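You operate a simulated robot arm through the tools that you are given. There is no shell and no other tool. Be economical: measure what you need, move in short steps, check, and stop when the job is done.

The job below is to be done with a simulated robot arm. You get a single attempt, and the scene is never put back.

Task
Take the felt block and leave it on top of the carton on the top of the orange-legged bench. Then put one of the small parts boxes from the bench top beside the lane rack on the bottom shelf of the sloping rack. Then open the yellow lid. The order counts. Set down upright: small parts box.

Only the result counts: the job must be done as asked and must still hold three seconds after the hand-in. Knocking over, shifting, dropping, spilling or breaking anything else fails it. A push-on lid holds only when it is set on centred and level and pressed home; a screw cap is set on level and turned clockwise until tight.

Robot
A 7-joint arm with a two-finger parallel gripper on a trunk, on a base that drives. Base frame: it is fixed to the floor where the robot stands at the start and does not move with it; the origin is under the middle of the robot, x ahead of it, y to its left, z up. Readings come in mm, degrees, newtons and seconds.
Its first joint turns from -115.0 to 115.0 degrees. Places, roughly: bottom shelf of the sloping rack [-2600, 100, 300]; felt block (5x3x8 cm) [500, 0, 800]; small parts box [500, 1500, 750]; yellow lid [-2600, -1000, 900]. Payload 3.91 kg.
The TCP is the grasp point between the finger pads, 30 mm short of the fingertips. In the tool frame z runs along the fingers and y along their closing line. The gripper opens to 110 mm. The fingers are 20 mm wide and 10 mm thick; the gripper's body (48 by 112 mm) begins 55 mm behind the TCP.
Orientation is that of the tool frame in the base frame, as a unit quaternion [x, y, z, w]. With the fingers straight down and closing along the base's y, the tool's x points along the base's -x, its y along +y and its z along -z.

Tools
- The arm moves only by the tool jog_arm. Its argument "series" is a list of rows, each a list of 6 numbers: the shift along the tool's x, y, z in mm, then the turn, a rotation vector about the tool's x, y, z in degrees. In form: [[tx, ty, tz, ax, ay, az], ...]. A call has 1 to 10 rows; each row shifts and turns the commanded pose from where the row before left it, along the tool's axes as they then stand. "jaw" is the gripper command, from -1 (shut) to 1 (fully open), values between in proportion, set as the call begins (left out, the last holds). Each row takes 0.2 s and may step no farther than 50 mm and 8.6 degrees from the row before; otherwise, or with a gripper value out of range, the whole call is refused. Where a pose cannot be reached the arm comes as near as it can. A force on the tool above 40 N (or 10 N above the force at the start of the call, whichever is more), or a blocked arm, ends the call early, and 0.2 s more pass. The fingers move at their own pace (about 108 mm/s each) and stop on an object; they squeeze with about 31 N. The grip force told is the motor's: it shows also when the fingers shut on nothing. Time passes only in rows, and 0.2 s behind the last, so rows that do not move let the fingers close. The reply holds the time, the measured pose of the TCP, the force on the tool along the base axes, the opening and the grip force, in the units named above and with some noise, with the torque about the TCP (base axes, N m) and any sound that the robot's microphone picked up.
- Cameras (640 x 400 px; columns grow to the right, rows downward): "scene" is now at [16.7, 126, 1585.3]; the picture's right is [-0.34, -0.94, 0.00], its down [-0.68, 0.25, -0.69] and it looks along [0.65, -0.23, -0.72] (base axes); focal length 285 px, centre (320, 200). "wrist" rides on the gripper at [72, 17, -103] in the tool frame; the picture's right is [-0.23, 0.97, 0.00], its down [-0.76, -0.18, -0.62] and it looks along [-0.61, -0.14, 0.78] (tool axes); focal length 222 px, centre (320, 200). There is no depth. A picture from a camera that has moved, and an enlarged one, comes with that camera's place and axes in the base frame and with its lens.
- grab_frame(camera): a new picture of that camera. The clock stands still meanwhile.
- lift_body(by): slides the trunk up (or, below 0, down) by that many mm; the arm and the scene camera ride with it, the base frame stays. It gives what a move gives, with no picture.
- steer(legs): drives the robot by 1 to 6 legs, each [ahead, turn to the left] in mm and degrees, along the robot's own axes; the way and the turn of a leg run together, so that a leg with both is an arc; at most 1500 mm and 180 degrees a leg. The arm and the cameras ride along, it lands a little off, and it stops where it bumps. It gives what a move gives.
- head_to(pan, tilt): turns the head with the scene camera to pan (to the left, within 155 degrees either way) and tilt (down, from -29 to 69), counted from straight ahead of the robot. It gives what a move gives.
- close_up(camera, box): a new picture of the part [left, top, right, bottom] of that camera's present view, enlarged. The clock stands still meanwhile.
- job_done(): hands the job in; it is judged then, once.

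Go step by step. Nothing tells you exact positions but the pictures and the camera data: compare them with the known pose of the tool, close in by small moves and look again before you grip or let go. The budget is 165 turns and 120 pictures, counting those below and the enlarged ones. Unless the task says otherwise, let go and move clear before handing in.

The tools are called as a command line: name --pt "numbers of a row" for each row, then --argument value for the rest, lists and objects as JSON in quotes. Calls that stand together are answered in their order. jog_arm: Moves the arm, as the interface text tells. Its arguments: {"type":"object","properties":{"series":{"type":"array"},"jaw":{"type":"number"}},"required":["series"]} The other tools are called the same way: lift_body (by) slides the trunk up or down; steer (legs) drives the base; head_to (pan, tilt) turns the head that bears the scene camera; grab_frame (camera) takes a picture; close_up (camera, box) takes an enlarged picture of a part of a camera's view; job_done () hands the job in.

At the start:

```text
time_s: 0.0
eef_pos: [442.2, -163.0, 1172.4]
tcp_rot: [0.0, 1.0, 0.001, 0.0]
wrist_force: [0.7, -1.0, 0.9]
moment: [-0.03, 0.0, -0.02]
finger_gap: 109.8
finger_force: 0.2
trunk travel left (down, up): [-700.0, 290.0]
robot x, y, heading: [1.9, 1.0, 0.1]
head pan, tilt: [-19.8, 46.3]
```

scene: 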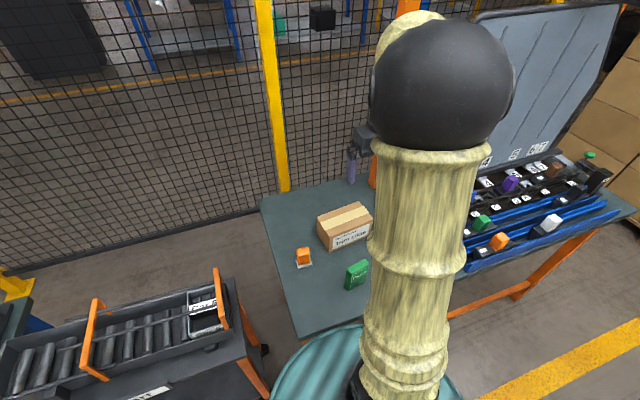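
wrist: 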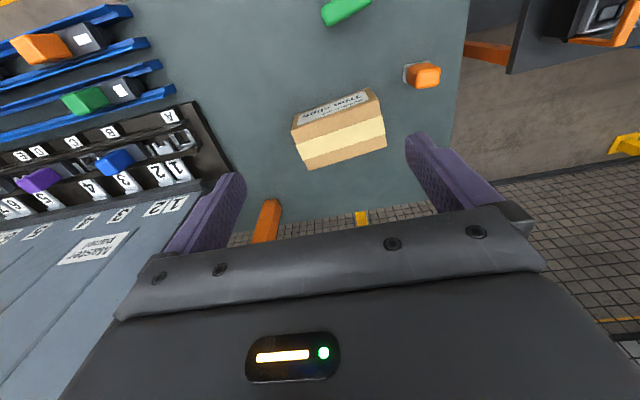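

I see a bench with a carton, a green block and an orange piece. I need to work out which is the felt block, so I'll take enlarged views.

close_up --camera "scene" --box '[270, 180, 430, 300]'

close_up --camera "wrist" --box '[270, 0, 470, 180]'

```text
3.33 times, centred on (350, 240) of scene
camera zoom: at [16.7, 126.0, 1585.3], right [-0.34, -0.94, 0.0], down [-0.68, 0.25, -0.69], along [0.65, -0.23, -0.72], focal length 949 px, centre (220, 67)
```

zoom: 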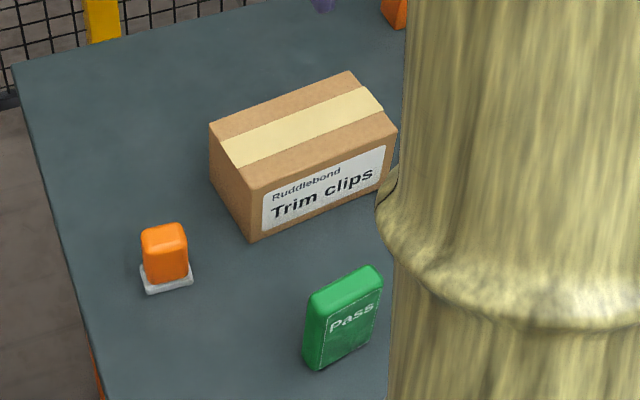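

```text
2.22 times, centred on (370, 90) of wrist
camera zoom: at [369.3, -146.3, 1277.4], right [0.23, 0.97, 0.0], down [0.76, -0.18, 0.62], along [0.61, -0.14, -0.78], focal length 494 px, centre (209, 444)
```

zoom: 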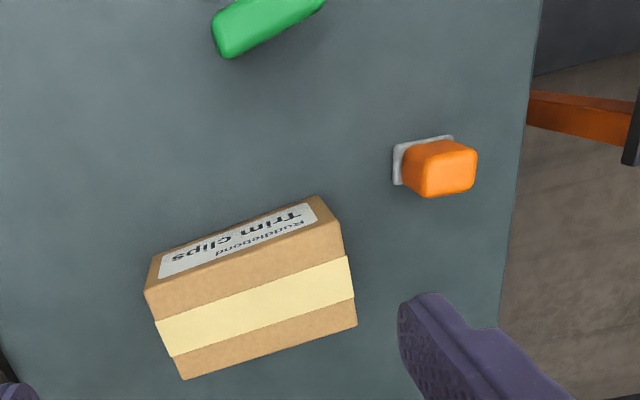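

The green "Pass" block standing on the bench is the felt block. Triangulating gives the bench top at z≈800, the block near (365,-110) and the carton's top near z≈885. I'll move above the block and look again.

jog_arm --pt "38.5 26.5 40 0 0 0" --pt "38.5 26.5 40 0 0 0" --pt "0 0 36 0 0 -7.75" --pt "0 0 36 0 0 -7.75" --pt "0 0 0 0 0 0" --jaw 1

grab_frame --camera "wrist"

grab_frame --camera "scene"

```text
refused: row 1 steps farther than a row can; nothing moved
```

```text
115 pictures are left
camera wrist: at [369.3, -146.3, 1277.4], right [0.23, 0.97, 0.0], down [0.76, -0.18, 0.62], along [0.61, -0.14, -0.78], focal length 222 px, centre (320, 200)
```

wrist: 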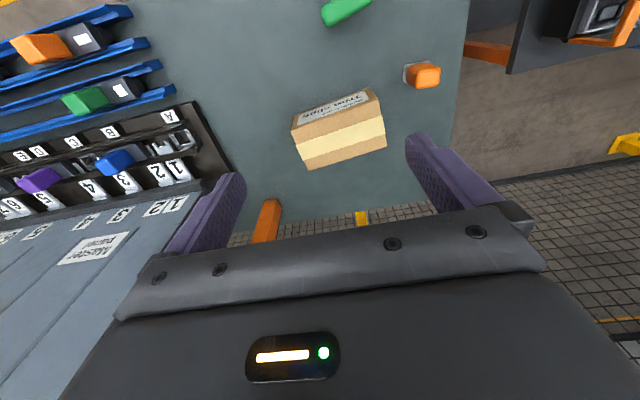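

```text
114 pictures are left
camera scene: at [16.7, 126.0, 1585.3], right [-0.34, -0.94, 0.0], down [-0.68, 0.25, -0.69], along [0.65, -0.23, -0.72], focal length 285 px, centre (320, 200)
```

scene: 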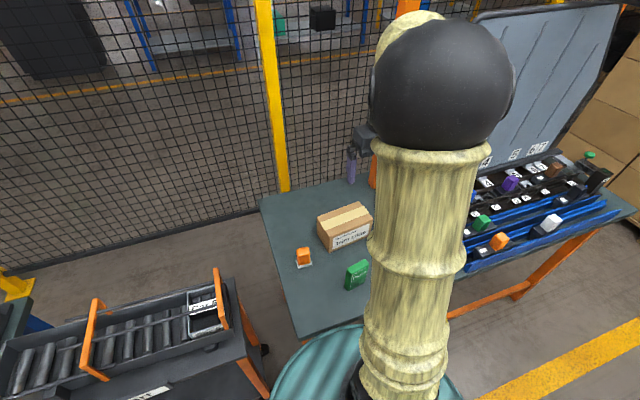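

The 50 mm limit applies to the total step, so I'll split the move into smaller rows.

jog_arm --pt "25.7 17.7 35 0 0 0" --pt "25.7 17.7 35 0 0 0" --pt "25.7 17.7 35 0 0 0" --pt "0 0 35 0 0 -7.75" --pt "0 0 32 0 0 -7.75" --pt "0 0 0 0 0 0" --jaw 1

grab_frame --camera "wrist"

```text
time_s: 1.4
eef_pos: [366.2, -108.5, 999.5]
tcp_rot: [-0.136, 0.991, 0.0, 0.0]
wrist_force: [0.2, 0.2, 0.2]
moment: [-0.02, 0.03, 0.02]
finger_gap: 110.1
finger_force: 0.0
trunk travel left (down, up): [-700.0, 290.0]
robot x, y, heading: [-1.5, -1.2, -0.1]
head pan, tilt: [-19.8, 46.3]
```

```text
113 pictures are left
camera wrist: at [291.7, -112.1, 1103.9], right [-0.04, 1.0, 0.0], down [0.78, 0.03, 0.62], along [0.62, 0.03, -0.78], focal length 222 px, centre (320, 200)
```

wrist: 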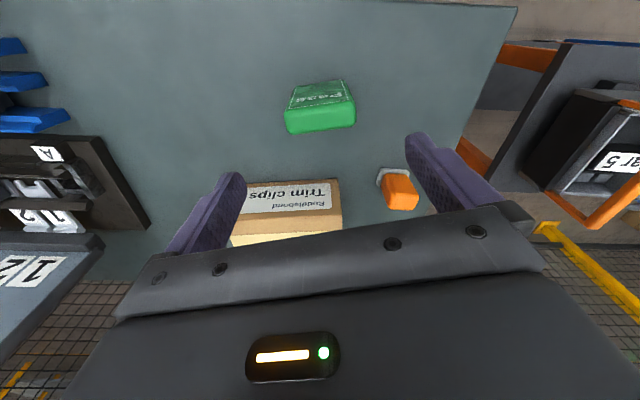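

close_up --camera "wrist" --box '[240, 60, 400, 160]'

close_up --camera "scene" --box '[280, 230, 400, 305]'

```text
4.00 times, centred on (320, 110) of wrist
camera zoom: at [291.7, -112.1, 1103.9], right [-0.04, 1.0, 0.0], down [0.78, 0.03, 0.62], along [0.62, 0.03, -0.78], focal length 888 px, centre (320, 560)
```

zoom: 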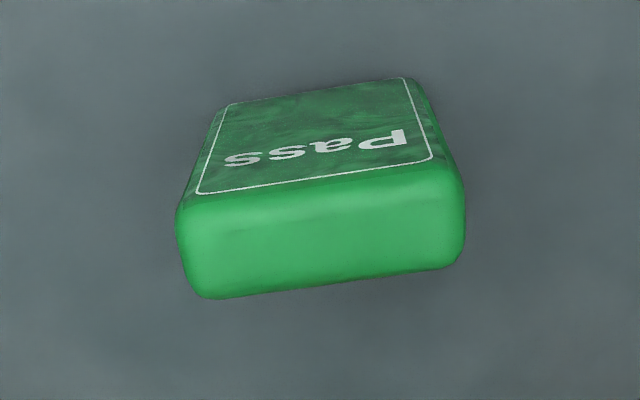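

```text
5.33 times, centred on (340, 268) of scene
camera zoom: at [16.4, 126.1, 1585.3], right [-0.34, -0.94, 0.0], down [-0.68, 0.25, -0.69], along [0.65, -0.23, -0.72], focal length 1519 px, centre (213, -160)
```

zoom: 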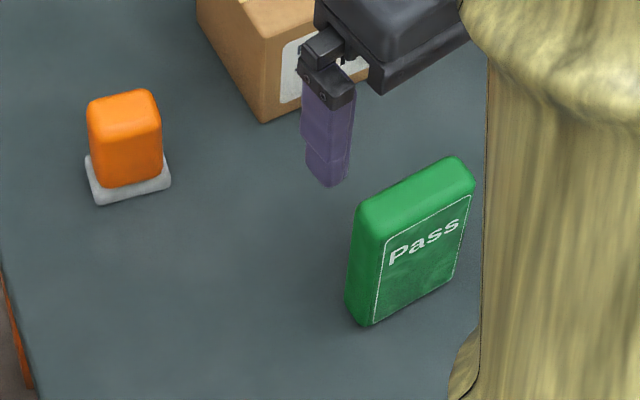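

The block's top is about z≈895 and the TCP sits above its centre, with the closing line matching its long side. I'll descend to z≈865 and look before gripping.

jog_arm --pt "0 0 40 0 0 0" --pt "0 0 40 0 0 0" --pt "0 0 30 0 0 0" --pt "0 0 24 0 0 0" --pt "0 0 0 0 0 0"

grab_frame --camera "wrist"

close_up --camera "scene" --box '[260, 180, 420, 305]'

```text
time_s: 2.6
eef_pos: [366.2, -108.5, 866.8]
tcp_rot: [-0.135, 0.991, -0.001, 0.001]
wrist_force: [0.8, 0.1, 0.0]
moment: [-0.03, -0.03, 0.04]
finger_gap: 110.0
finger_force: 0.0
trunk travel left (down, up): [-700.0, 290.0]
robot x, y, heading: [-4.4, -2.9, -0.1]
head pan, tilt: [-19.8, 46.3]
```

```text
110 pictures are left
camera wrist: at [291.3, -112.5, 970.2], right [-0.04, 1.0, 0.0], down [0.78, 0.03, 0.62], along [0.62, 0.03, -0.78], focal length 222 px, centre (320, 200)
```

wrist: 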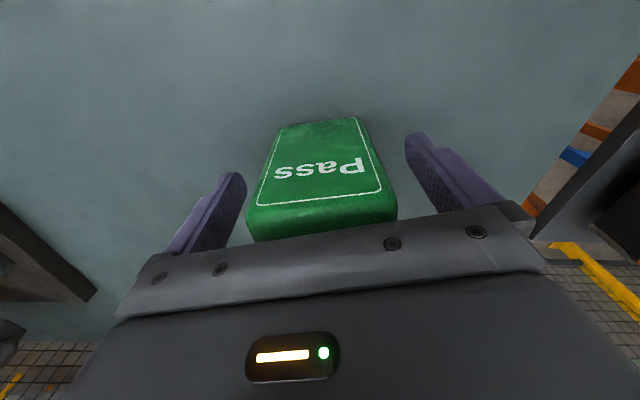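

```text
3.20 times, centred on (340, 242) of scene
camera zoom: at [16.6, 126.0, 1585.3], right [-0.34, -0.94, 0.0], down [-0.68, 0.25, -0.69], along [0.65, -0.23, -0.72], focal length 911 px, centre (256, 64)
```

zoom: 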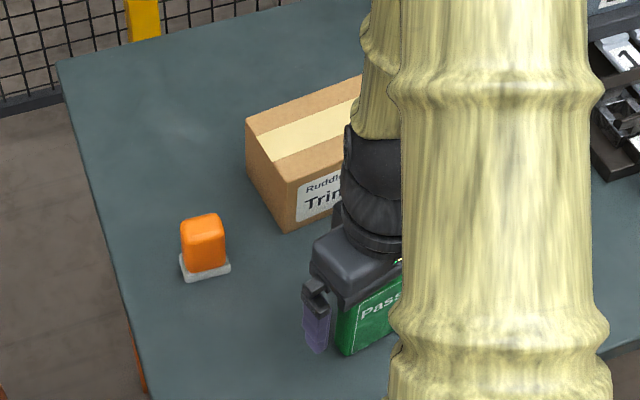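

The block is between the fingers. I'll close on it.

jog_arm --pt "0 0 0 0 0 0" --pt "0 0 0 0 0 0" --pt "0 0 0 0 0 0" --pt "0 0 0 0 0 0" --jaw -1

grab_frame --camera "wrist"

```text
time_s: 3.6
eef_pos: [366.6, -109.1, 867.3]
tcp_rot: [-0.135, 0.991, 0.001, -0.001]
wrist_force: [-0.1, 1.3, 0.0]
moment: [-0.04, 0.02, 0.02]
finger_gap: 66.8
finger_force: 31.4
trunk travel left (down, up): [-700.0, 290.0]
robot x, y, heading: [3.4, 1.2, -0.1]
head pan, tilt: [-19.8, 46.3]
```

```text
108 pictures are left
camera wrist: at [291.5, -112.5, 970.4], right [-0.04, 1.0, 0.0], down [0.78, 0.03, 0.62], along [0.62, 0.03, -0.78], focal length 222 px, centre (320, 200)
```

wrist: 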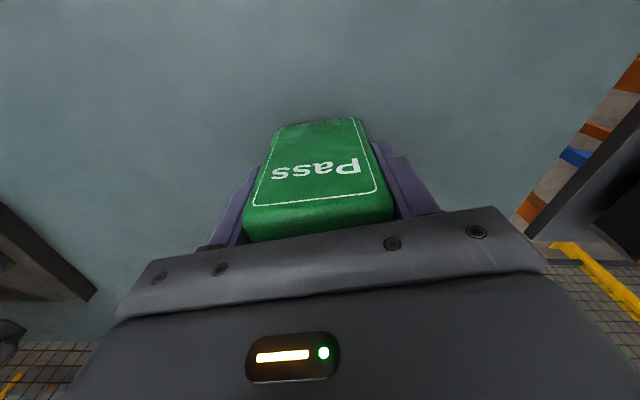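

The gap reads 66.8 mm, which doesn't match a 5x3x8 cm block. The orange piece near (473,17) fits the stated place better. I'll let go of the green block without moving it and inspect the orange piece.

jog_arm --pt "0 0 0 0 0 0" --pt "0 0 0 0 0 0" --pt "0 0 -40 0 0 0" --pt "0 0 -40 0 0 0" --pt "0 0 -40 0 0 0" --pt "0 0 -40 0 0 0" --pt "-30 38 0 0 0 0" --pt "-30 38 0 0 0 0" --jaw 1

grab_frame --camera "wrist"

close_up --camera "scene" --box '[280, 235, 380, 300]'

```text
time_s: 5.4
eef_pos: [401.4, -17.5, 1029.1]
tcp_rot: [-0.135, 0.991, 0.0, 0.0]
wrist_force: [0.8, 0.3, 0.5]
moment: [-0.01, 0.02, 0.01]
finger_gap: 109.9
finger_force: 0.1
trunk travel left (down, up): [-700.0, 290.0]
robot x, y, heading: [-0.3, 1.1, -0.2]
head pan, tilt: [-19.8, 46.3]
```

```text
107 pictures are left
camera wrist: at [326.7, -21.2, 1132.9], right [-0.04, 1.0, 0.0], down [0.78, 0.03, 0.62], along [0.62, 0.03, -0.78], focal length 222 px, centre (320, 200)
```

wrist: 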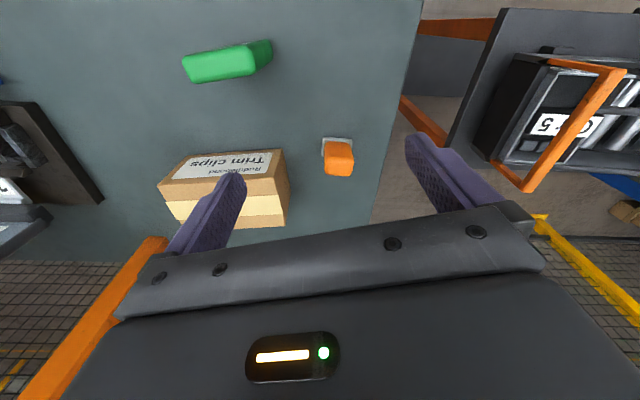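

```text
6.15 times, centred on (330, 268) of scene
camera zoom: at [17.2, 127.0, 1585.2], right [-0.34, -0.94, 0.0], down [-0.68, 0.24, -0.69], along [0.65, -0.23, -0.72], focal length 1753 px, centre (258, -215)
```

zoom: 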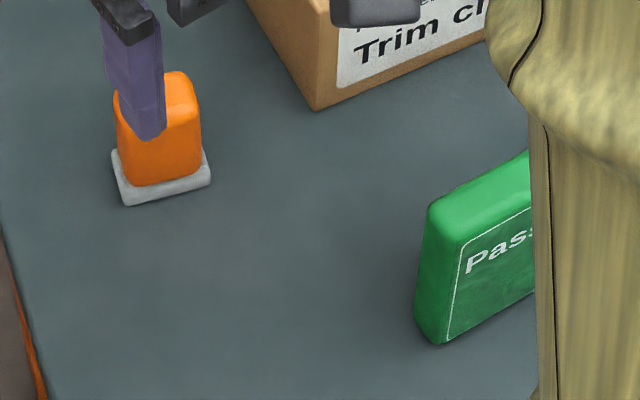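

close_up --camera "wrist" --box '[290, 120, 390, 185]'

close_up --camera "wrist" --box '[170, 30, 290, 100]'

```text
6.15 times, centred on (340, 152) of wrist
camera zoom: at [326.7, -21.2, 1132.9], right [-0.04, 1.0, 0.0], down [0.78, 0.03, 0.62], along [0.62, 0.03, -0.78], focal length 1367 px, centre (197, 492)
```

zoom: 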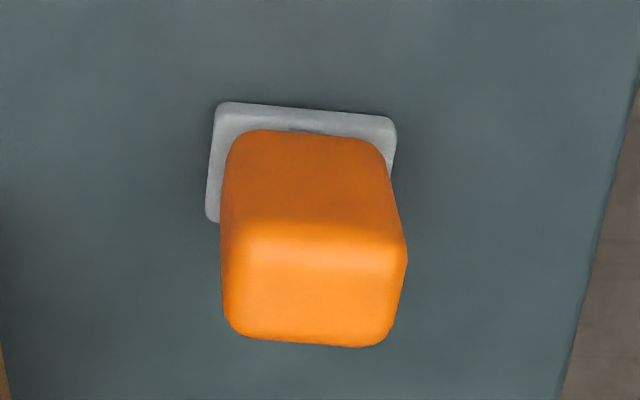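

```text
5.33 times, centred on (230, 65) of wrist
camera zoom: at [326.7, -21.2, 1132.9], right [-0.04, 1.0, 0.0], down [0.78, 0.03, 0.62], along [0.62, 0.03, -0.78], focal length 1185 px, centre (800, 920)
```

zoom: 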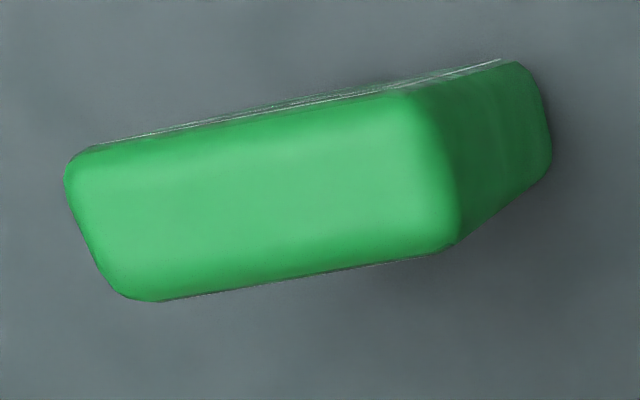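

By its base (about 5 cm), height (about 8 cm) and place, the orange piece with the grey felt pad is the felt block, at about (475,12) with its top near z≈875. I'll align above it.

jog_arm --pt "0 0 0 0 0 6.13" --pt "0 0 0 0 0 6.13" --pt "0 0 0 0 0 6.13" --pt "-36 16.6 25 0 0 0" --pt "-36 16.6 25 0 0 0" --pt "0 0 30 0 0 0" --pt "0 0 0 0 0 0"

grab_frame --camera "wrist"

```text
time_s: 7.0
eef_pos: [479.8, 11.4, 948.9]
tcp_rot: [0.026, 1.0, -0.001, 0.0]
wrist_force: [-0.2, -0.1, -0.3]
moment: [-0.02, 0.01, -0.01]
finger_gap: 110.3
finger_force: 0.2
trunk travel left (down, up): [-700.0, 290.0]
robot x, y, heading: [2.7, -0.5, 0.0]
head pan, tilt: [-19.8, 46.3]
```

```text
103 pictures are left
camera wrist: at [405.7, 30.4, 1052.8], right [0.28, 0.96, 0.0], down [0.75, -0.22, 0.62], along [0.6, -0.17, -0.78], focal length 222 px, centre (320, 200)
```

wrist: 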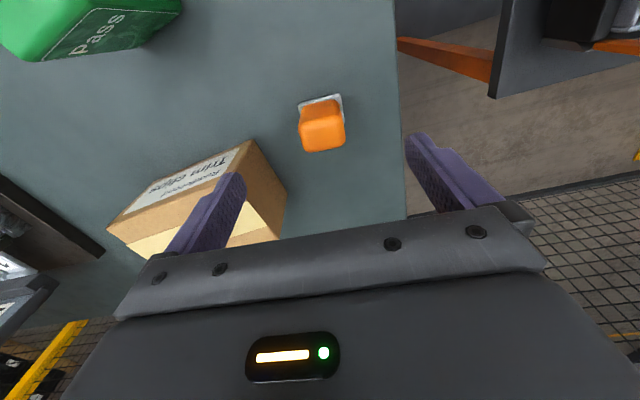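

Aligned above the orange block; the carton's nearest corner (about (489,-81)) is clear if I part-close the jaws. I'll descend to z≈850.

jog_arm --pt "2 1 0 0 0 0" --pt "0 0 30 0 0 0" --pt "0 0 30 0 0 0" --pt "0 0 30 0 0 0" --pt "0 0 9 0 0 0" --pt "0 0 0 0 0 0" --jaw 0.4

grab_frame --camera "wrist"

close_up --camera "scene" --box '[260, 200, 400, 290]'

```text
time_s: 8.4
eef_pos: [474.4, 10.9, 848.2]
tcp_rot: [0.024, 1.0, 0.0, 0.001]
wrist_force: [0.8, 0.3, -0.3]
moment: [0.01, 0.01, 0.01]
finger_gap: 76.9
finger_force: 0.2
trunk travel left (down, up): [-700.0, 290.0]
robot x, y, heading: [1.5, 1.0, -0.1]
head pan, tilt: [-19.8, 46.3]
```

```text
102 pictures are left
camera wrist: at [401.7, 31.2, 952.0], right [0.28, 0.96, 0.0], down [0.75, -0.22, 0.62], along [0.6, -0.17, -0.78], focal length 222 px, centre (320, 200)
```

wrist: 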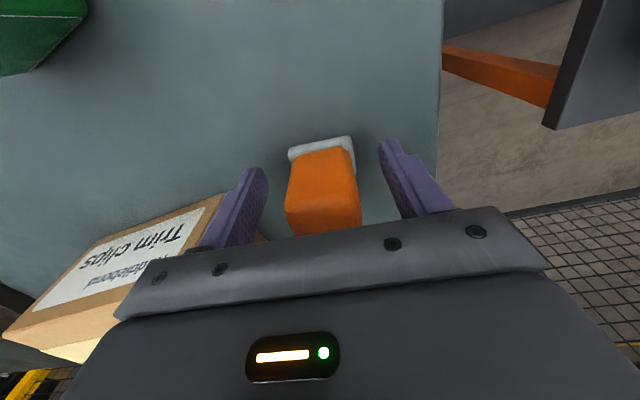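

```text
4.44 times, centred on (330, 245) of scene
camera zoom: at [16.7, 126.0, 1585.3], right [-0.34, -0.94, 0.0], down [-0.68, 0.25, -0.69], along [0.65, -0.23, -0.72], focal length 1266 px, centre (276, 0)
```

zoom: 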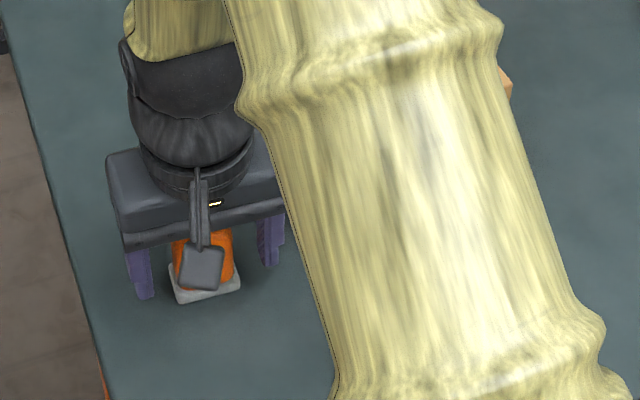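

The block is centred between the fingers. I'll grip and lift a little.

jog_arm --pt "0 0 0 0 0 0" --pt "0 0 0 0 0 0" --pt "0 0 0 0 0 0" --pt "0 0 0 0 0 0" --pt "0 0 -15 0 0 0" --pt "0 0 -15 0 0 0" --jaw -1

grab_frame --camera "wrist"

```text
time_s: 9.8
eef_pos: [474.3, 9.9, 877.6]
tcp_rot: [0.026, 1.0, 0.0, 0.001]
wrist_force: [-0.3, 0.1, -1.6]
moment: [0.02, 0.02, -0.02]
finger_gap: 39.7
finger_force: 30.9
trunk travel left (down, up): [-700.0, 290.0]
robot x, y, heading: [-0.2, 2.4, 0.2]
head pan, tilt: [-19.8, 46.3]
```

```text
100 pictures are left
camera wrist: at [402.1, 29.9, 983.0], right [0.28, 0.96, 0.0], down [0.75, -0.22, 0.62], along [0.6, -0.17, -0.78], focal length 222 px, centre (320, 200)
```

wrist: 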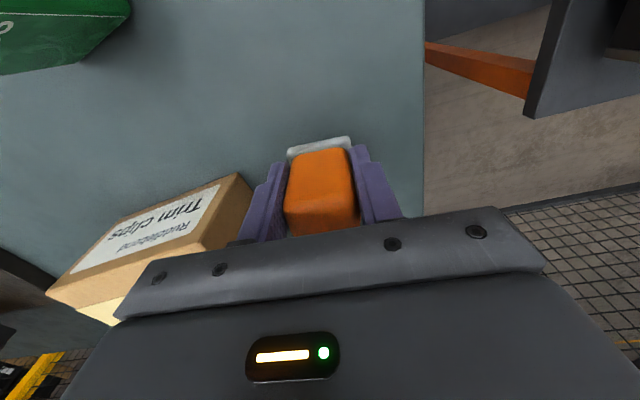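

It lifted cleanly, pad and all. I'll carry it above the carton's centre (about (542,-150)).

jog_arm --pt "0 0 -40 0 0 0" --pt "0 0 -40 0 0 0" --pt "0 0 -40 0 0 0" --pt "-19 -39 0 0 0 0" --pt "-19 -39 0 0 0 0" --pt "-19 -39 0 0 0 0" --pt "-19 -39 0 0 0 0" --pt "0 0 0 0 0 0"

grab_frame --camera "wrist"

grab_frame --camera "scene"

```text
time_s: 11.6
eef_pos: [542.0, -148.3, 997.9]
tcp_rot: [0.025, 1.0, 0.0, 0.0]
wrist_force: [-0.4, 0.4, -0.9]
moment: [0.0, -0.02, 0.01]
finger_gap: 39.7
finger_force: 31.3
trunk travel left (down, up): [-700.0, 290.0]
robot x, y, heading: [-1.5, 1.1, -0.1]
head pan, tilt: [-19.8, 46.3]
```

```text
99 pictures are left
camera wrist: at [469.9, -128.6, 1101.9], right [0.28, 0.96, 0.0], down [0.75, -0.22, 0.62], along [0.6, -0.17, -0.78], focal length 222 px, centre (320, 200)
```

wrist: 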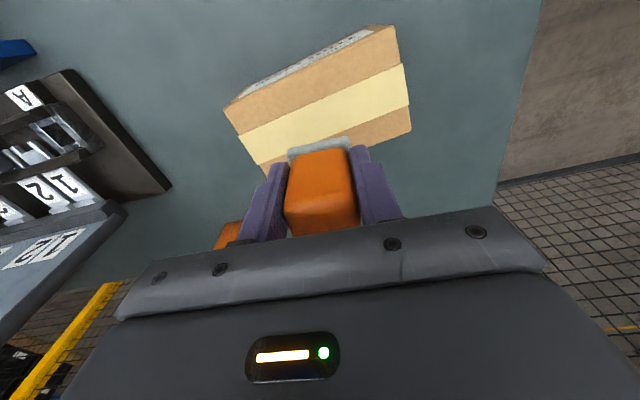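

```text
98 pictures are left
camera scene: at [16.6, 126.3, 1585.3], right [-0.34, -0.94, 0.0], down [-0.68, 0.25, -0.69], along [0.65, -0.23, -0.72], focal length 285 px, centre (320, 200)
```

scene: 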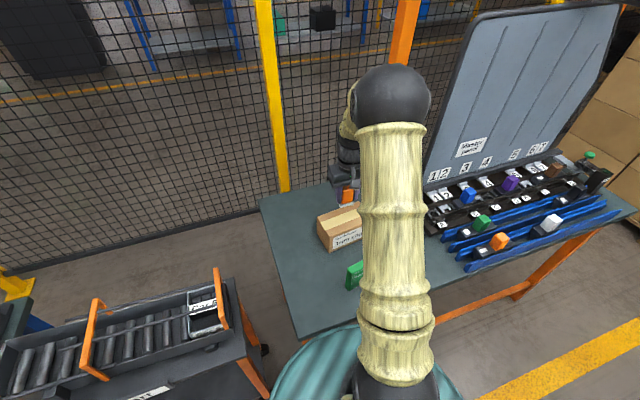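

The carton's centre averages to about (536,-145). I'll shift slightly and lower close to contact.

jog_arm --pt "6 3 0 0 0 -8" --pt "0 0 25 0 0 0" --pt "0 0 20 0 0 0" --pt "0 0 8 0 0 0" --pt "0 0 0 0 0 0"

grab_frame --camera "wrist"

close_up --camera "scene" --box '[290, 170, 400, 260]'

```text
time_s: 12.8
eef_pos: [535.7, -146.3, 945.8]
tcp_rot: [-0.045, 0.999, -0.001, 0.0]
wrist_force: [0.3, -0.4, 0.1]
moment: [0.01, 0.02, -0.02]
finger_gap: 39.8
finger_force: 31.0
trunk travel left (down, up): [-700.0, 290.0]
robot x, y, heading: [0.5, -3.3, -0.2]
head pan, tilt: [-19.8, 46.3]
```

```text
97 pictures are left
camera wrist: at [461.7, -135.6, 1049.0], right [0.14, 0.99, 0.0], down [0.77, -0.11, 0.62], along [0.62, -0.09, -0.78], focal length 222 px, centre (320, 200)
```

wrist: 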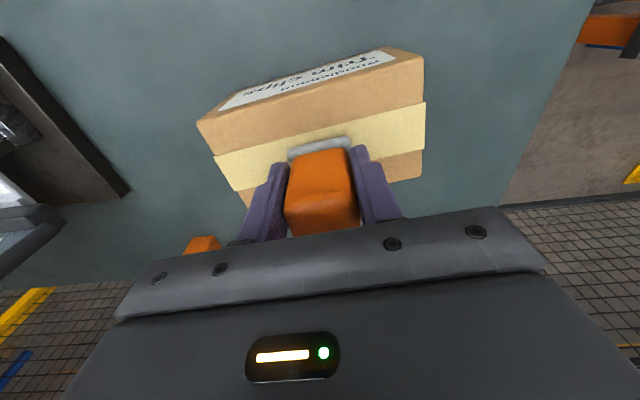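

```text
4.44 times, centred on (345, 215) of scene
camera zoom: at [16.9, 125.9, 1585.3], right [-0.34, -0.94, 0.0], down [-0.68, 0.25, -0.69], along [0.65, -0.23, -0.72], focal length 1266 px, centre (209, 133)
```

zoom: 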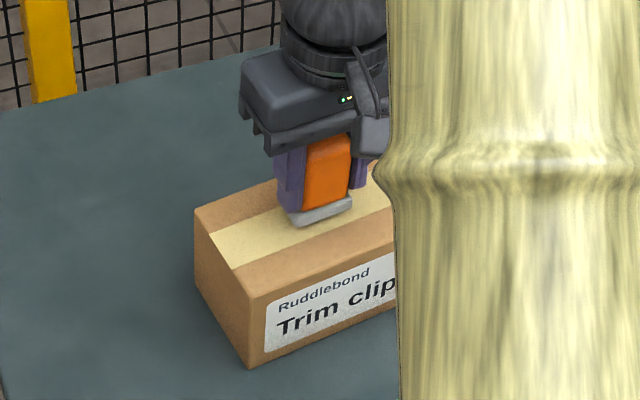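

Nearly there; I'll nudge back 4 mm and lower in small steps until contact.

jog_arm --pt "4 0 0 0 0 0" --pt "0 0 4 0 0 0" --pt "0 0 3 0 0 0" --pt "0 0 2 0 0 0" --pt "0 0 0 0 0 0"

close_up --camera "scene" --box '[320, 190, 380, 230]'

```text
time_s: 14.0
eef_pos: [531.2, -146.1, 938.7]
tcp_rot: [-0.044, 0.999, -0.001, 0.002]
wrist_force: [0.0, 0.2, 17.4]
moment: [0.11, 0.06, 0.02]
finger_gap: 39.4
finger_force: 30.5
trunk travel left (down, up): [-700.0, 290.0]
robot x, y, heading: [-0.1, 0.7, 0.1]
head pan, tilt: [-19.8, 46.3]
```

```text
10.00 times, centred on (350, 210) of scene
camera zoom: at [15.0, 126.5, 1585.6], right [-0.34, -0.94, 0.0], down [-0.68, 0.25, -0.69], along [0.65, -0.23, -0.72], focal length 2848 px, centre (20, 100)
```

zoom: 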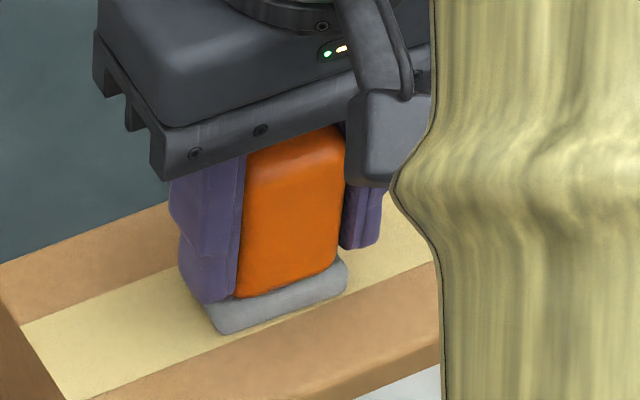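

It's in contact (17 N). I'll relieve the force, open and rise.

jog_arm --pt "0 0 -0.8 0 0 0" --pt "0 0 0 0 0 0"

jog_arm --pt "0 0 0 0 0 0" --pt "0 0 0 0 0 0" --pt "0 0 -20 0 0 0" --pt "0 0 -40 0 0 0" --pt "0 0 -40 0 0 0" --pt "0 0 -40 0 0 0" --pt "0 0 0 0 0 0" --jaw 0.3

grab_frame --camera "wrist"

head_to --pan 90 --tilt 35

grab_frame --camera "scene"

```text
time_s: 14.6
eef_pos: [531.4, -147.1, 938.4]
tcp_rot: [-0.044, 0.999, 0.0, 0.002]
wrist_force: [2.1, 0.1, 18.0]
moment: [0.07, -0.11, 0.04]
finger_gap: 39.5
finger_force: 30.9
trunk travel left (down, up): [-700.0, 290.0]
robot x, y, heading: [-4.1, 1.6, 0.1]
head pan, tilt: [-19.8, 46.3]
```

```text
time_s: 16.2
eef_pos: [531.0, -148.6, 1077.1]
tcp_rot: [-0.045, 0.999, 0.0, 0.001]
wrist_force: [0.2, -0.5, 0.2]
moment: [0.02, 0.02, 0.0]
finger_gap: 71.6
finger_force: 0.1
trunk travel left (down, up): [-700.0, 290.0]
robot x, y, heading: [-0.6, 2.7, 0.1]
head pan, tilt: [-19.8, 46.3]
```

```text
94 pictures are left
camera wrist: at [457.8, -138.1, 1181.3], right [0.14, 0.99, 0.0], down [0.77, -0.11, 0.62], along [0.62, -0.09, -0.78], focal length 222 px, centre (320, 200)
```

wrist: 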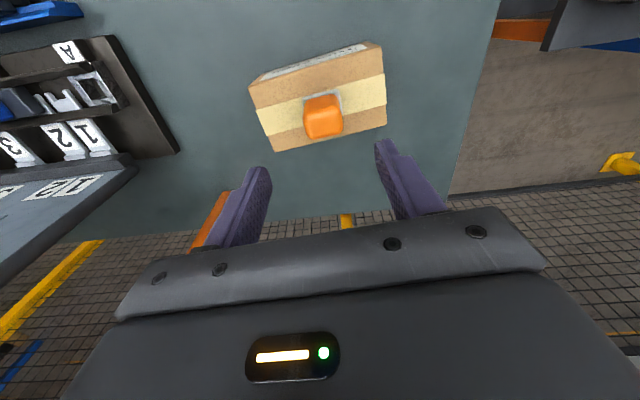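

```text
time_s: 18.1
eef_pos: [532.5, -148.3, 1078.2]
tcp_rot: [-0.044, 0.999, 0.0, 0.001]
wrist_force: [0.3, 0.3, 0.4]
moment: [0.01, -0.01, -0.01]
finger_gap: 71.7
finger_force: 0.0
trunk travel left (down, up): [-700.0, 290.0]
robot x, y, heading: [3.1, 1.3, -0.0]
head pan, tilt: [90.0, 35.0]
```

```text
93 pictures are left
camera scene: at [-58.6, 241.3, 1602.0], right [1.0, 0.0, 0.0], down [0.0, -0.57, -0.82], along [0.0, 0.82, -0.57], focal length 285 px, centre (320, 200)
```

scene: 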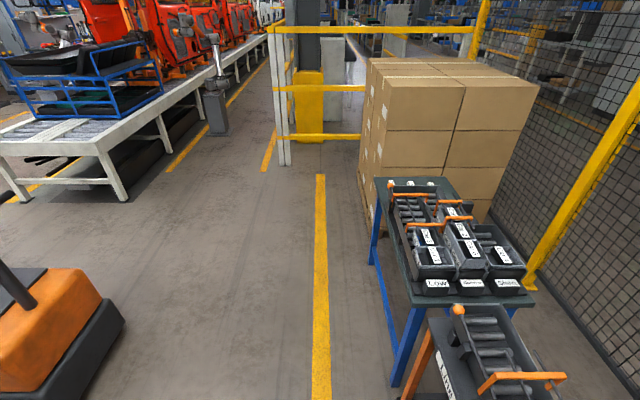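

The felt block stands on the carton. Next, the parts boxes: a table with blue legs at about y=1500 holds a roller rack and bins. I'll zoom in.

close_up --camera "scene" --box '[360, 170, 560, 310]'

close_up --camera "scene" --box '[380, 290, 600, 400]'

head_to --pan 150 --tilt 25

grab_frame --camera "scene"

head_to --pan -150 --tilt 25

grab_frame --camera "scene"

```text
2.86 times, centred on (460, 240) of scene
camera zoom: at [-58.6, 241.3, 1602.0], right [1.0, 0.0, 0.0], down [0.0, -0.57, -0.82], along [0.0, 0.82, -0.57], focal length 814 px, centre (-80, 86)
```

zoom: 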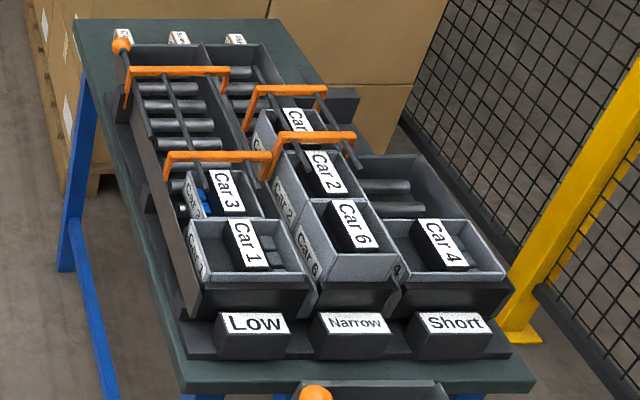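

```text
2.91 times, centred on (490, 345) of scene
camera zoom: at [-58.6, 241.3, 1602.0], right [1.0, 0.0, 0.0], down [0.0, -0.57, -0.82], along [0.0, 0.82, -0.57], focal length 828 px, centre (-174, -222)
```

zoom: 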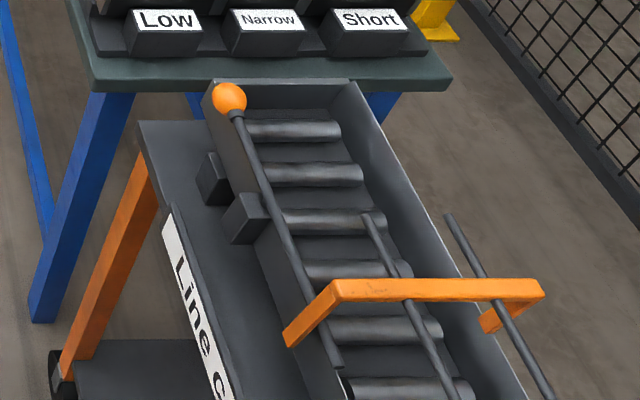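

```text
time_s: 19.4
eef_pos: [531.3, -148.5, 1076.8]
tcp_rot: [-0.044, 0.999, 0.0, 0.0]
wrist_force: [-0.7, -0.1, 0.3]
moment: [0.05, 0.0, 0.0]
finger_gap: 71.6
finger_force: 0.0
trunk travel left (down, up): [-700.0, 290.0]
robot x, y, heading: [-0.3, 0.9, 0.2]
head pan, tilt: [150.0, 25.0]
```

```text
90 pictures are left
camera scene: at [-138.5, 199.4, 1617.8], right [0.5, 0.87, 0.0], down [0.37, -0.21, -0.91], along [-0.78, 0.45, -0.42], focal length 285 px, centre (320, 200)
```

scene: 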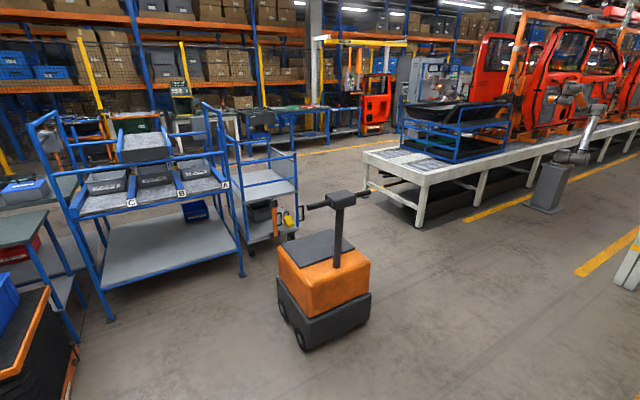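

```text
time_s: 23.5
eef_pos: [532.5, -147.3, 1076.7]
tcp_rot: [-0.045, 0.999, 0.001, 0.0]
wrist_force: [-0.1, -0.4, -0.3]
moment: [-0.01, 0.04, -0.01]
finger_gap: 71.5
finger_force: 0.1
trunk travel left (down, up): [-700.0, 290.0]
robot x, y, heading: [4.1, -3.5, 0.1]
head pan, tilt: [-150.0, 25.0]
```

```text
89 pictures are left
camera scene: at [-138.5, 107.1, 1617.8], right [-0.5, 0.87, 0.0], down [0.37, 0.21, -0.91], along [-0.78, -0.45, -0.42], focal length 285 px, centre (320, 200)
```

scene: 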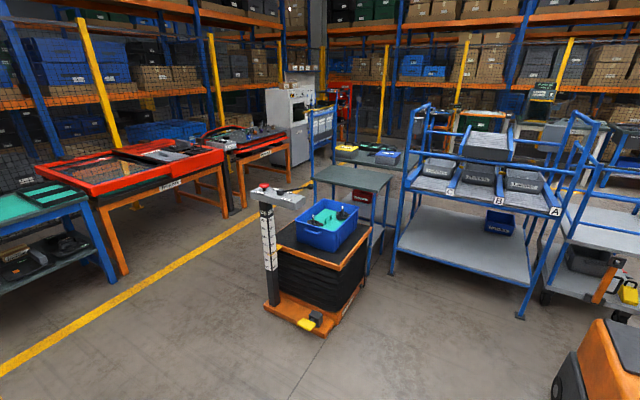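

The sloping rack is the blue frame with lanes A/B/C and a grey bottom shelf. I'll back away from the first bench and drive round to the left side of the parts bench to inspect it.

steer --legs '[[-350, 0], [0, 90], [1450, 0], [0, -90]]'

head_to --pan -10 --tilt 40

grab_frame --camera "scene"

```text
time_s: 40.3
eef_pos: [185.7, 1310.1, 1076.9]
tcp_rot: [-0.033, 0.999, -0.001, 0.0]
wrist_force: [0.1, 0.0, -0.4]
moment: [-0.04, 0.03, 0.01]
finger_gap: 71.3
finger_force: 0.1
trunk travel left (down, up): [-700.0, 290.0]
robot x, y, heading: [-342.0, 1470.3, -1.2]
head pan, tilt: [-150.0, 25.0]
```

```text
time_s: 42.5
eef_pos: [185.5, 1309.6, 1076.3]
tcp_rot: [-0.033, 0.999, 0.0, 0.0]
wrist_force: [0.2, 0.8, -0.4]
moment: [0.0, -0.02, -0.03]
finger_gap: 71.5
finger_force: 0.0
trunk travel left (down, up): [-700.0, 290.0]
robot x, y, heading: [-345.1, 1469.3, -1.4]
head pan, tilt: [-10.0, 40.0]
```

```text
88 pictures are left
camera scene: at [-314.4, 1607.8, 1594.4], right [-0.2, -0.98, 0.0], down [-0.63, 0.13, -0.77], along [0.75, -0.15, -0.64], focal length 285 px, centre (320, 200)
```

scene: 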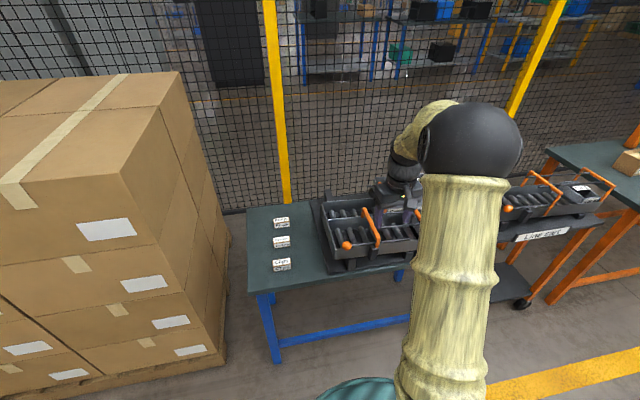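

close_up --camera "scene" --box '[230, 190, 350, 290]'

```text
4.00 times, centred on (290, 240) of scene
camera zoom: at [-314.4, 1607.8, 1594.4], right [-0.2, -0.98, 0.0], down [-0.63, 0.13, -0.77], along [0.75, -0.15, -0.64], focal length 1139 px, centre (440, 40)
```

zoom: 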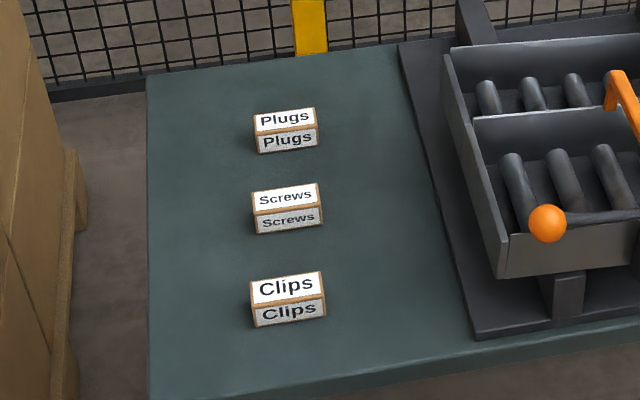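

Three small parts boxes (Plugs, Screws, Clips) stand on the bench beside the lane rack; Clips is nearest. Before choosing a grip I want a look at the destination shelf.

head_to --pan -146 --tilt 22

close_up --camera "scene" --box '[200, 80, 440, 260]'

```text
time_s: 44.7
eef_pos: [186.8, 1310.0, 1076.9]
tcp_rot: [-0.033, 0.999, -0.001, 0.0]
wrist_force: [0.0, -0.7, -0.4]
moment: [-0.01, 0.05, 0.05]
finger_gap: 71.8
finger_force: 0.0
trunk travel left (down, up): [-700.0, 290.0]
robot x, y, heading: [-340.7, 1473.0, -1.3]
head pan, tilt: [-146.0, 22.0]
```

```text
2.22 times, centred on (320, 170) of scene
camera zoom: at [-475.9, 1574.5, 1622.6], right [-0.54, 0.84, 0.0], down [0.32, 0.2, -0.93], along [-0.78, -0.5, -0.37], focal length 633 px, centre (320, 267)
```

zoom: 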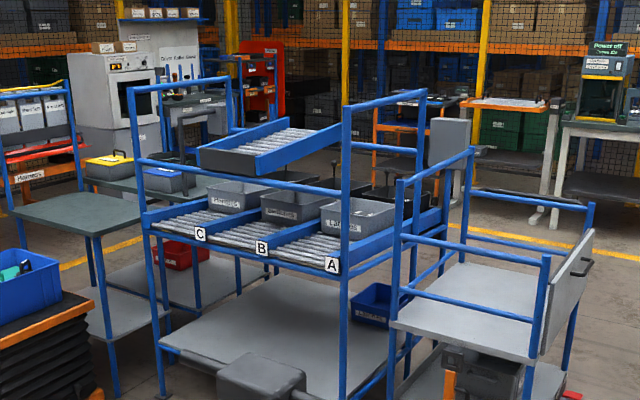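

The bottom shelf lies under the lanes, so I'll grip the Clips box with the tool pitched about 30° forward, letting me slide it in from the front. First I'll drive 140 mm ahead, tilt the tool and move over the box.

steer --legs '[[140, 1.3]]'

jog_arm --pt "0 45 0 0 -7.5 0" --pt "0 45 0 0 -7.5 0" --pt "0 45 0 0 -7.5 0" --pt "0 45 0 0 -7.5 0" --pt "0 45 0 0 0 0" --pt "0 45 0 0 0 0" --pt "0 30 0 0 0 0" --pt "0 0 0 0 0 0" --jaw 1

grab_frame --camera "wrist"

```text
time_s: 46.0
eef_pos: [331.5, 1320.1, 1075.9]
tcp_rot: [-0.045, 0.999, 0.0, 0.0]
wrist_force: [0.9, -0.1, 0.3]
moment: [-0.01, 0.01, 0.01]
finger_gap: 71.3
finger_force: 0.1
trunk travel left (down, up): [-700.0, 290.0]
robot x, y, heading: [-197.2, 1469.9, -0.0]
head pan, tilt: [-146.0, 22.0]
```

```text
time_s: 47.9
eef_pos: [304.6, 1619.8, 1077.3]
tcp_rot: [-0.042, 0.965, 0.011, 0.258]
wrist_force: [1.2, -0.1, -0.1]
moment: [0.0, 0.01, -0.02]
finger_gap: 110.0
finger_force: 0.0
trunk travel left (down, up): [-700.0, 290.0]
robot x, y, heading: [-199.3, 1464.0, -0.0]
head pan, tilt: [-146.0, 22.0]
```

```text
85 pictures are left
camera wrist: at [188.5, 1626.5, 1131.2], right [0.11, 0.99, 0.11], down [0.36, -0.15, 0.92], along [0.93, -0.06, -0.37], focal length 222 px, centre (320, 200)
```

wrist: 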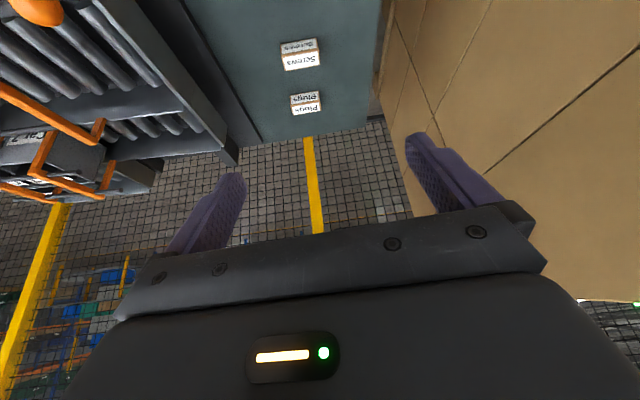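

Correcting the yaw and descending straight to z≈885 to look at the Clips box up close.

jog_arm --pt "0 0 0 2.5 0 4.33" --pt "23.75 0 41.1 0 0 0" --pt "23.75 0 41.1 0 0 0" --pt "23.75 0 41.1 0 0 0" --pt "23.75 0 41.1 0 0 0" --pt "0 0 0 0 0 0"

grab_frame --camera "wrist"

head_to --pan 10 --tilt 45

grab_frame --camera "scene"

```text
time_s: 49.2
eef_pos: [303.3, 1619.8, 889.9]
tcp_rot: [0.0, 0.966, 0.0, 0.259]
wrist_force: [-0.2, -0.8, 0.1]
moment: [0.01, 0.03, 0.0]
finger_gap: 109.6
finger_force: 0.1
trunk travel left (down, up): [-700.0, 290.0]
robot x, y, heading: [-200.0, 1469.5, -0.1]
head pan, tilt: [-146.0, 22.0]
```

```text
84 pictures are left
camera wrist: at [187.8, 1636.0, 943.6], right [0.2, 0.97, 0.11], down [0.35, -0.18, 0.92], along [0.92, -0.14, -0.37], focal length 222 px, centre (320, 200)
```

wrist: 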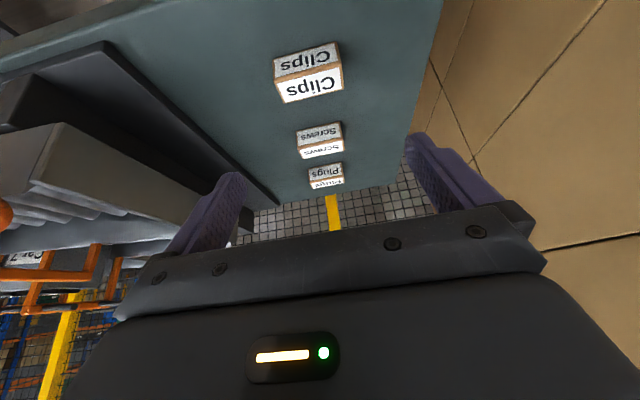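

```text
time_s: 51.7
eef_pos: [302.1, 1620.1, 890.5]
tcp_rot: [-0.001, 0.966, 0.0, 0.258]
wrist_force: [0.4, -0.1, 0.5]
moment: [-0.01, 0.05, 0.02]
finger_gap: 110.2
finger_force: 0.0
trunk travel left (down, up): [-700.0, 290.0]
robot x, y, heading: [-203.1, 1468.5, -0.2]
head pan, tilt: [10.0, 45.0]
```

```text
83 pictures are left
camera scene: at [-178.7, 1635.6, 1587.2], right [0.17, -0.99, 0.0], down [-0.7, -0.12, -0.71], along [0.7, 0.12, -0.71], focal length 285 px, centre (320, 200)
```

scene: 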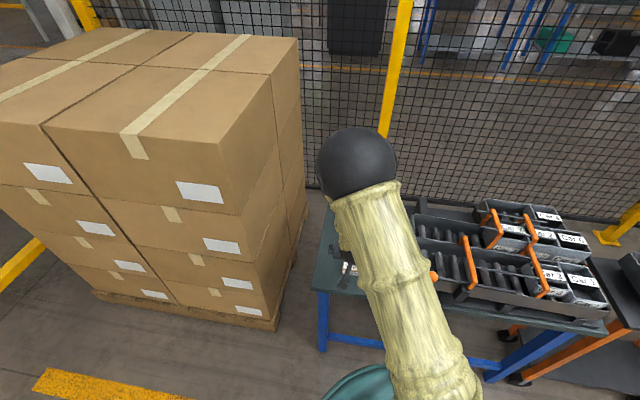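

close_up --camera "wrist" --box '[250, 20, 370, 120]'

close_up --camera "scene" --box '[310, 230, 390, 300]'

```text
4.00 times, centred on (310, 70) of wrist
camera zoom: at [188.1, 1636.1, 944.0], right [0.2, 0.97, 0.11], down [0.35, -0.18, 0.92], along [0.92, -0.14, -0.37], focal length 888 px, centre (360, 720)
```

zoom: 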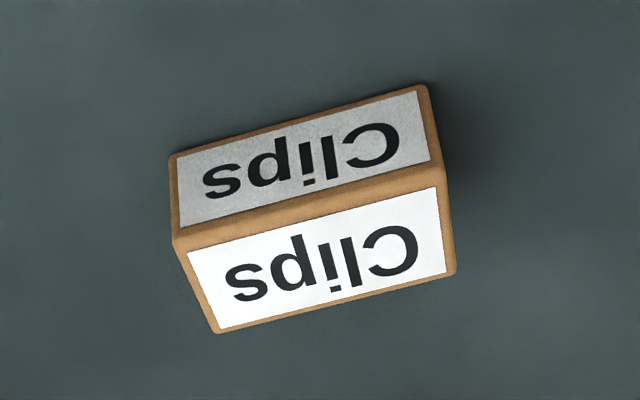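

```text
5.71 times, centred on (350, 265) of scene
camera zoom: at [-178.7, 1635.6, 1587.2], right [0.17, -0.99, 0.0], down [-0.7, -0.12, -0.71], along [0.7, 0.12, -0.71], focal length 1628 px, centre (149, -171)
```

zoom: 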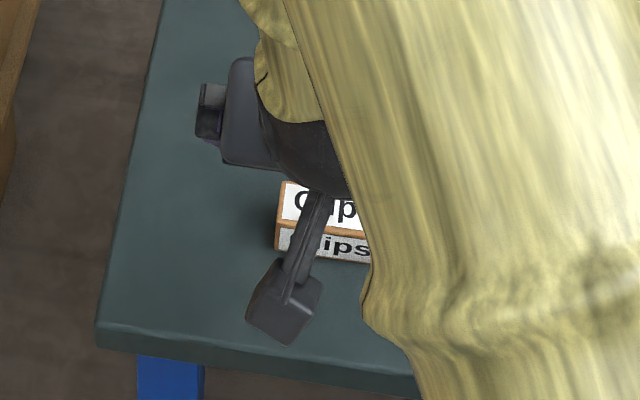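

Triangulation puts the Clips box's centre at (354,1616), spanning z≈720–750 and about 66 mm wide. I'll move above it, lower to z≈770 and check.

jog_arm --pt "-39 -4 22.5 0 0 0" --pt "20 0 34.6 0 0 0" --pt "20 0 34.6 0 0 0" --pt "20 0 34.6 0 0 0" --pt "0 0 0 0 0 0"

grab_frame --camera "wrist"

```text
time_s: 52.9
eef_pos: [350.0, 1613.6, 767.5]
tcp_rot: [-0.001, 0.966, 0.0, 0.259]
wrist_force: [0.2, -0.4, 0.0]
moment: [0.0, -0.03, 0.0]
finger_gap: 110.0
finger_force: 0.0
trunk travel left (down, up): [-700.0, 290.0]
robot x, y, heading: [-202.7, 1466.2, -0.2]
head pan, tilt: [10.0, 45.0]
```

```text
80 pictures are left
camera wrist: at [235.3, 1628.6, 821.6], right [0.2, 0.97, 0.11], down [0.35, -0.18, 0.92], along [0.92, -0.14, -0.37], focal length 222 px, centre (320, 200)
```

wrist: 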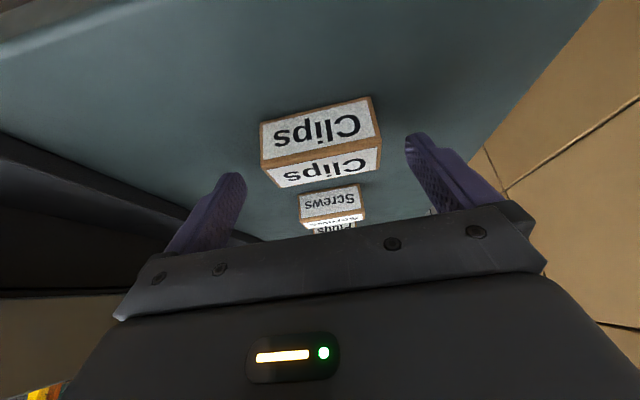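

Alignment is good. I'll lower the last 11 mm and close.

jog_arm --pt "2.5 1 4.3 0 0 0" --pt "2.5 0 4.3 0 0 0" --pt "0 0 0 0 0 0"

jog_arm --pt "0 0 0 0 0 0" --pt "0 0 0 0 0 0" --pt "0 0 0 0 0 0" --pt "0 0 0 0 0 0" --jaw -1

grab_frame --camera "wrist"

```text
time_s: 53.7
eef_pos: [349.1, 1613.4, 757.2]
tcp_rot: [-0.001, 0.966, 0.001, 0.259]
wrist_force: [-0.8, 0.3, 0.5]
moment: [-0.05, 0.02, 0.02]
finger_gap: 110.1
finger_force: 0.0
trunk travel left (down, up): [-700.0, 290.0]
robot x, y, heading: [-202.7, 1467.2, -0.1]
head pan, tilt: [10.0, 45.0]
```

```text
time_s: 54.7
eef_pos: [350.7, 1614.3, 757.2]
tcp_rot: [-0.001, 0.966, 0.0, 0.258]
wrist_force: [0.1, -0.4, 0.3]
moment: [0.02, -0.03, -0.02]
finger_gap: 65.4
finger_force: 31.2
trunk travel left (down, up): [-700.0, 290.0]
robot x, y, heading: [-200.4, 1469.8, -0.0]
head pan, tilt: [10.0, 45.0]
```

```text
79 pictures are left
camera wrist: at [235.0, 1630.6, 811.4], right [0.2, 0.97, 0.11], down [0.35, -0.18, 0.92], along [0.92, -0.14, -0.37], focal length 222 px, centre (320, 200)
```

wrist: 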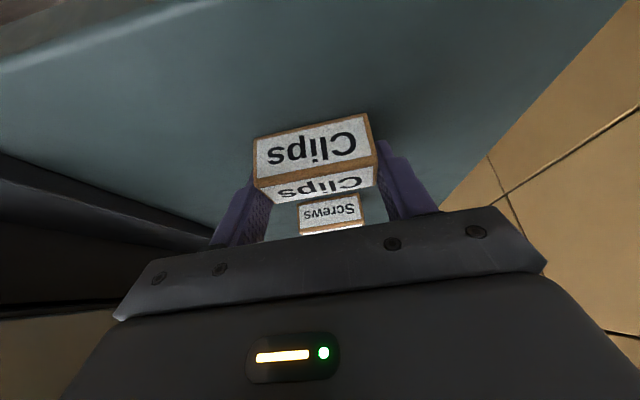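

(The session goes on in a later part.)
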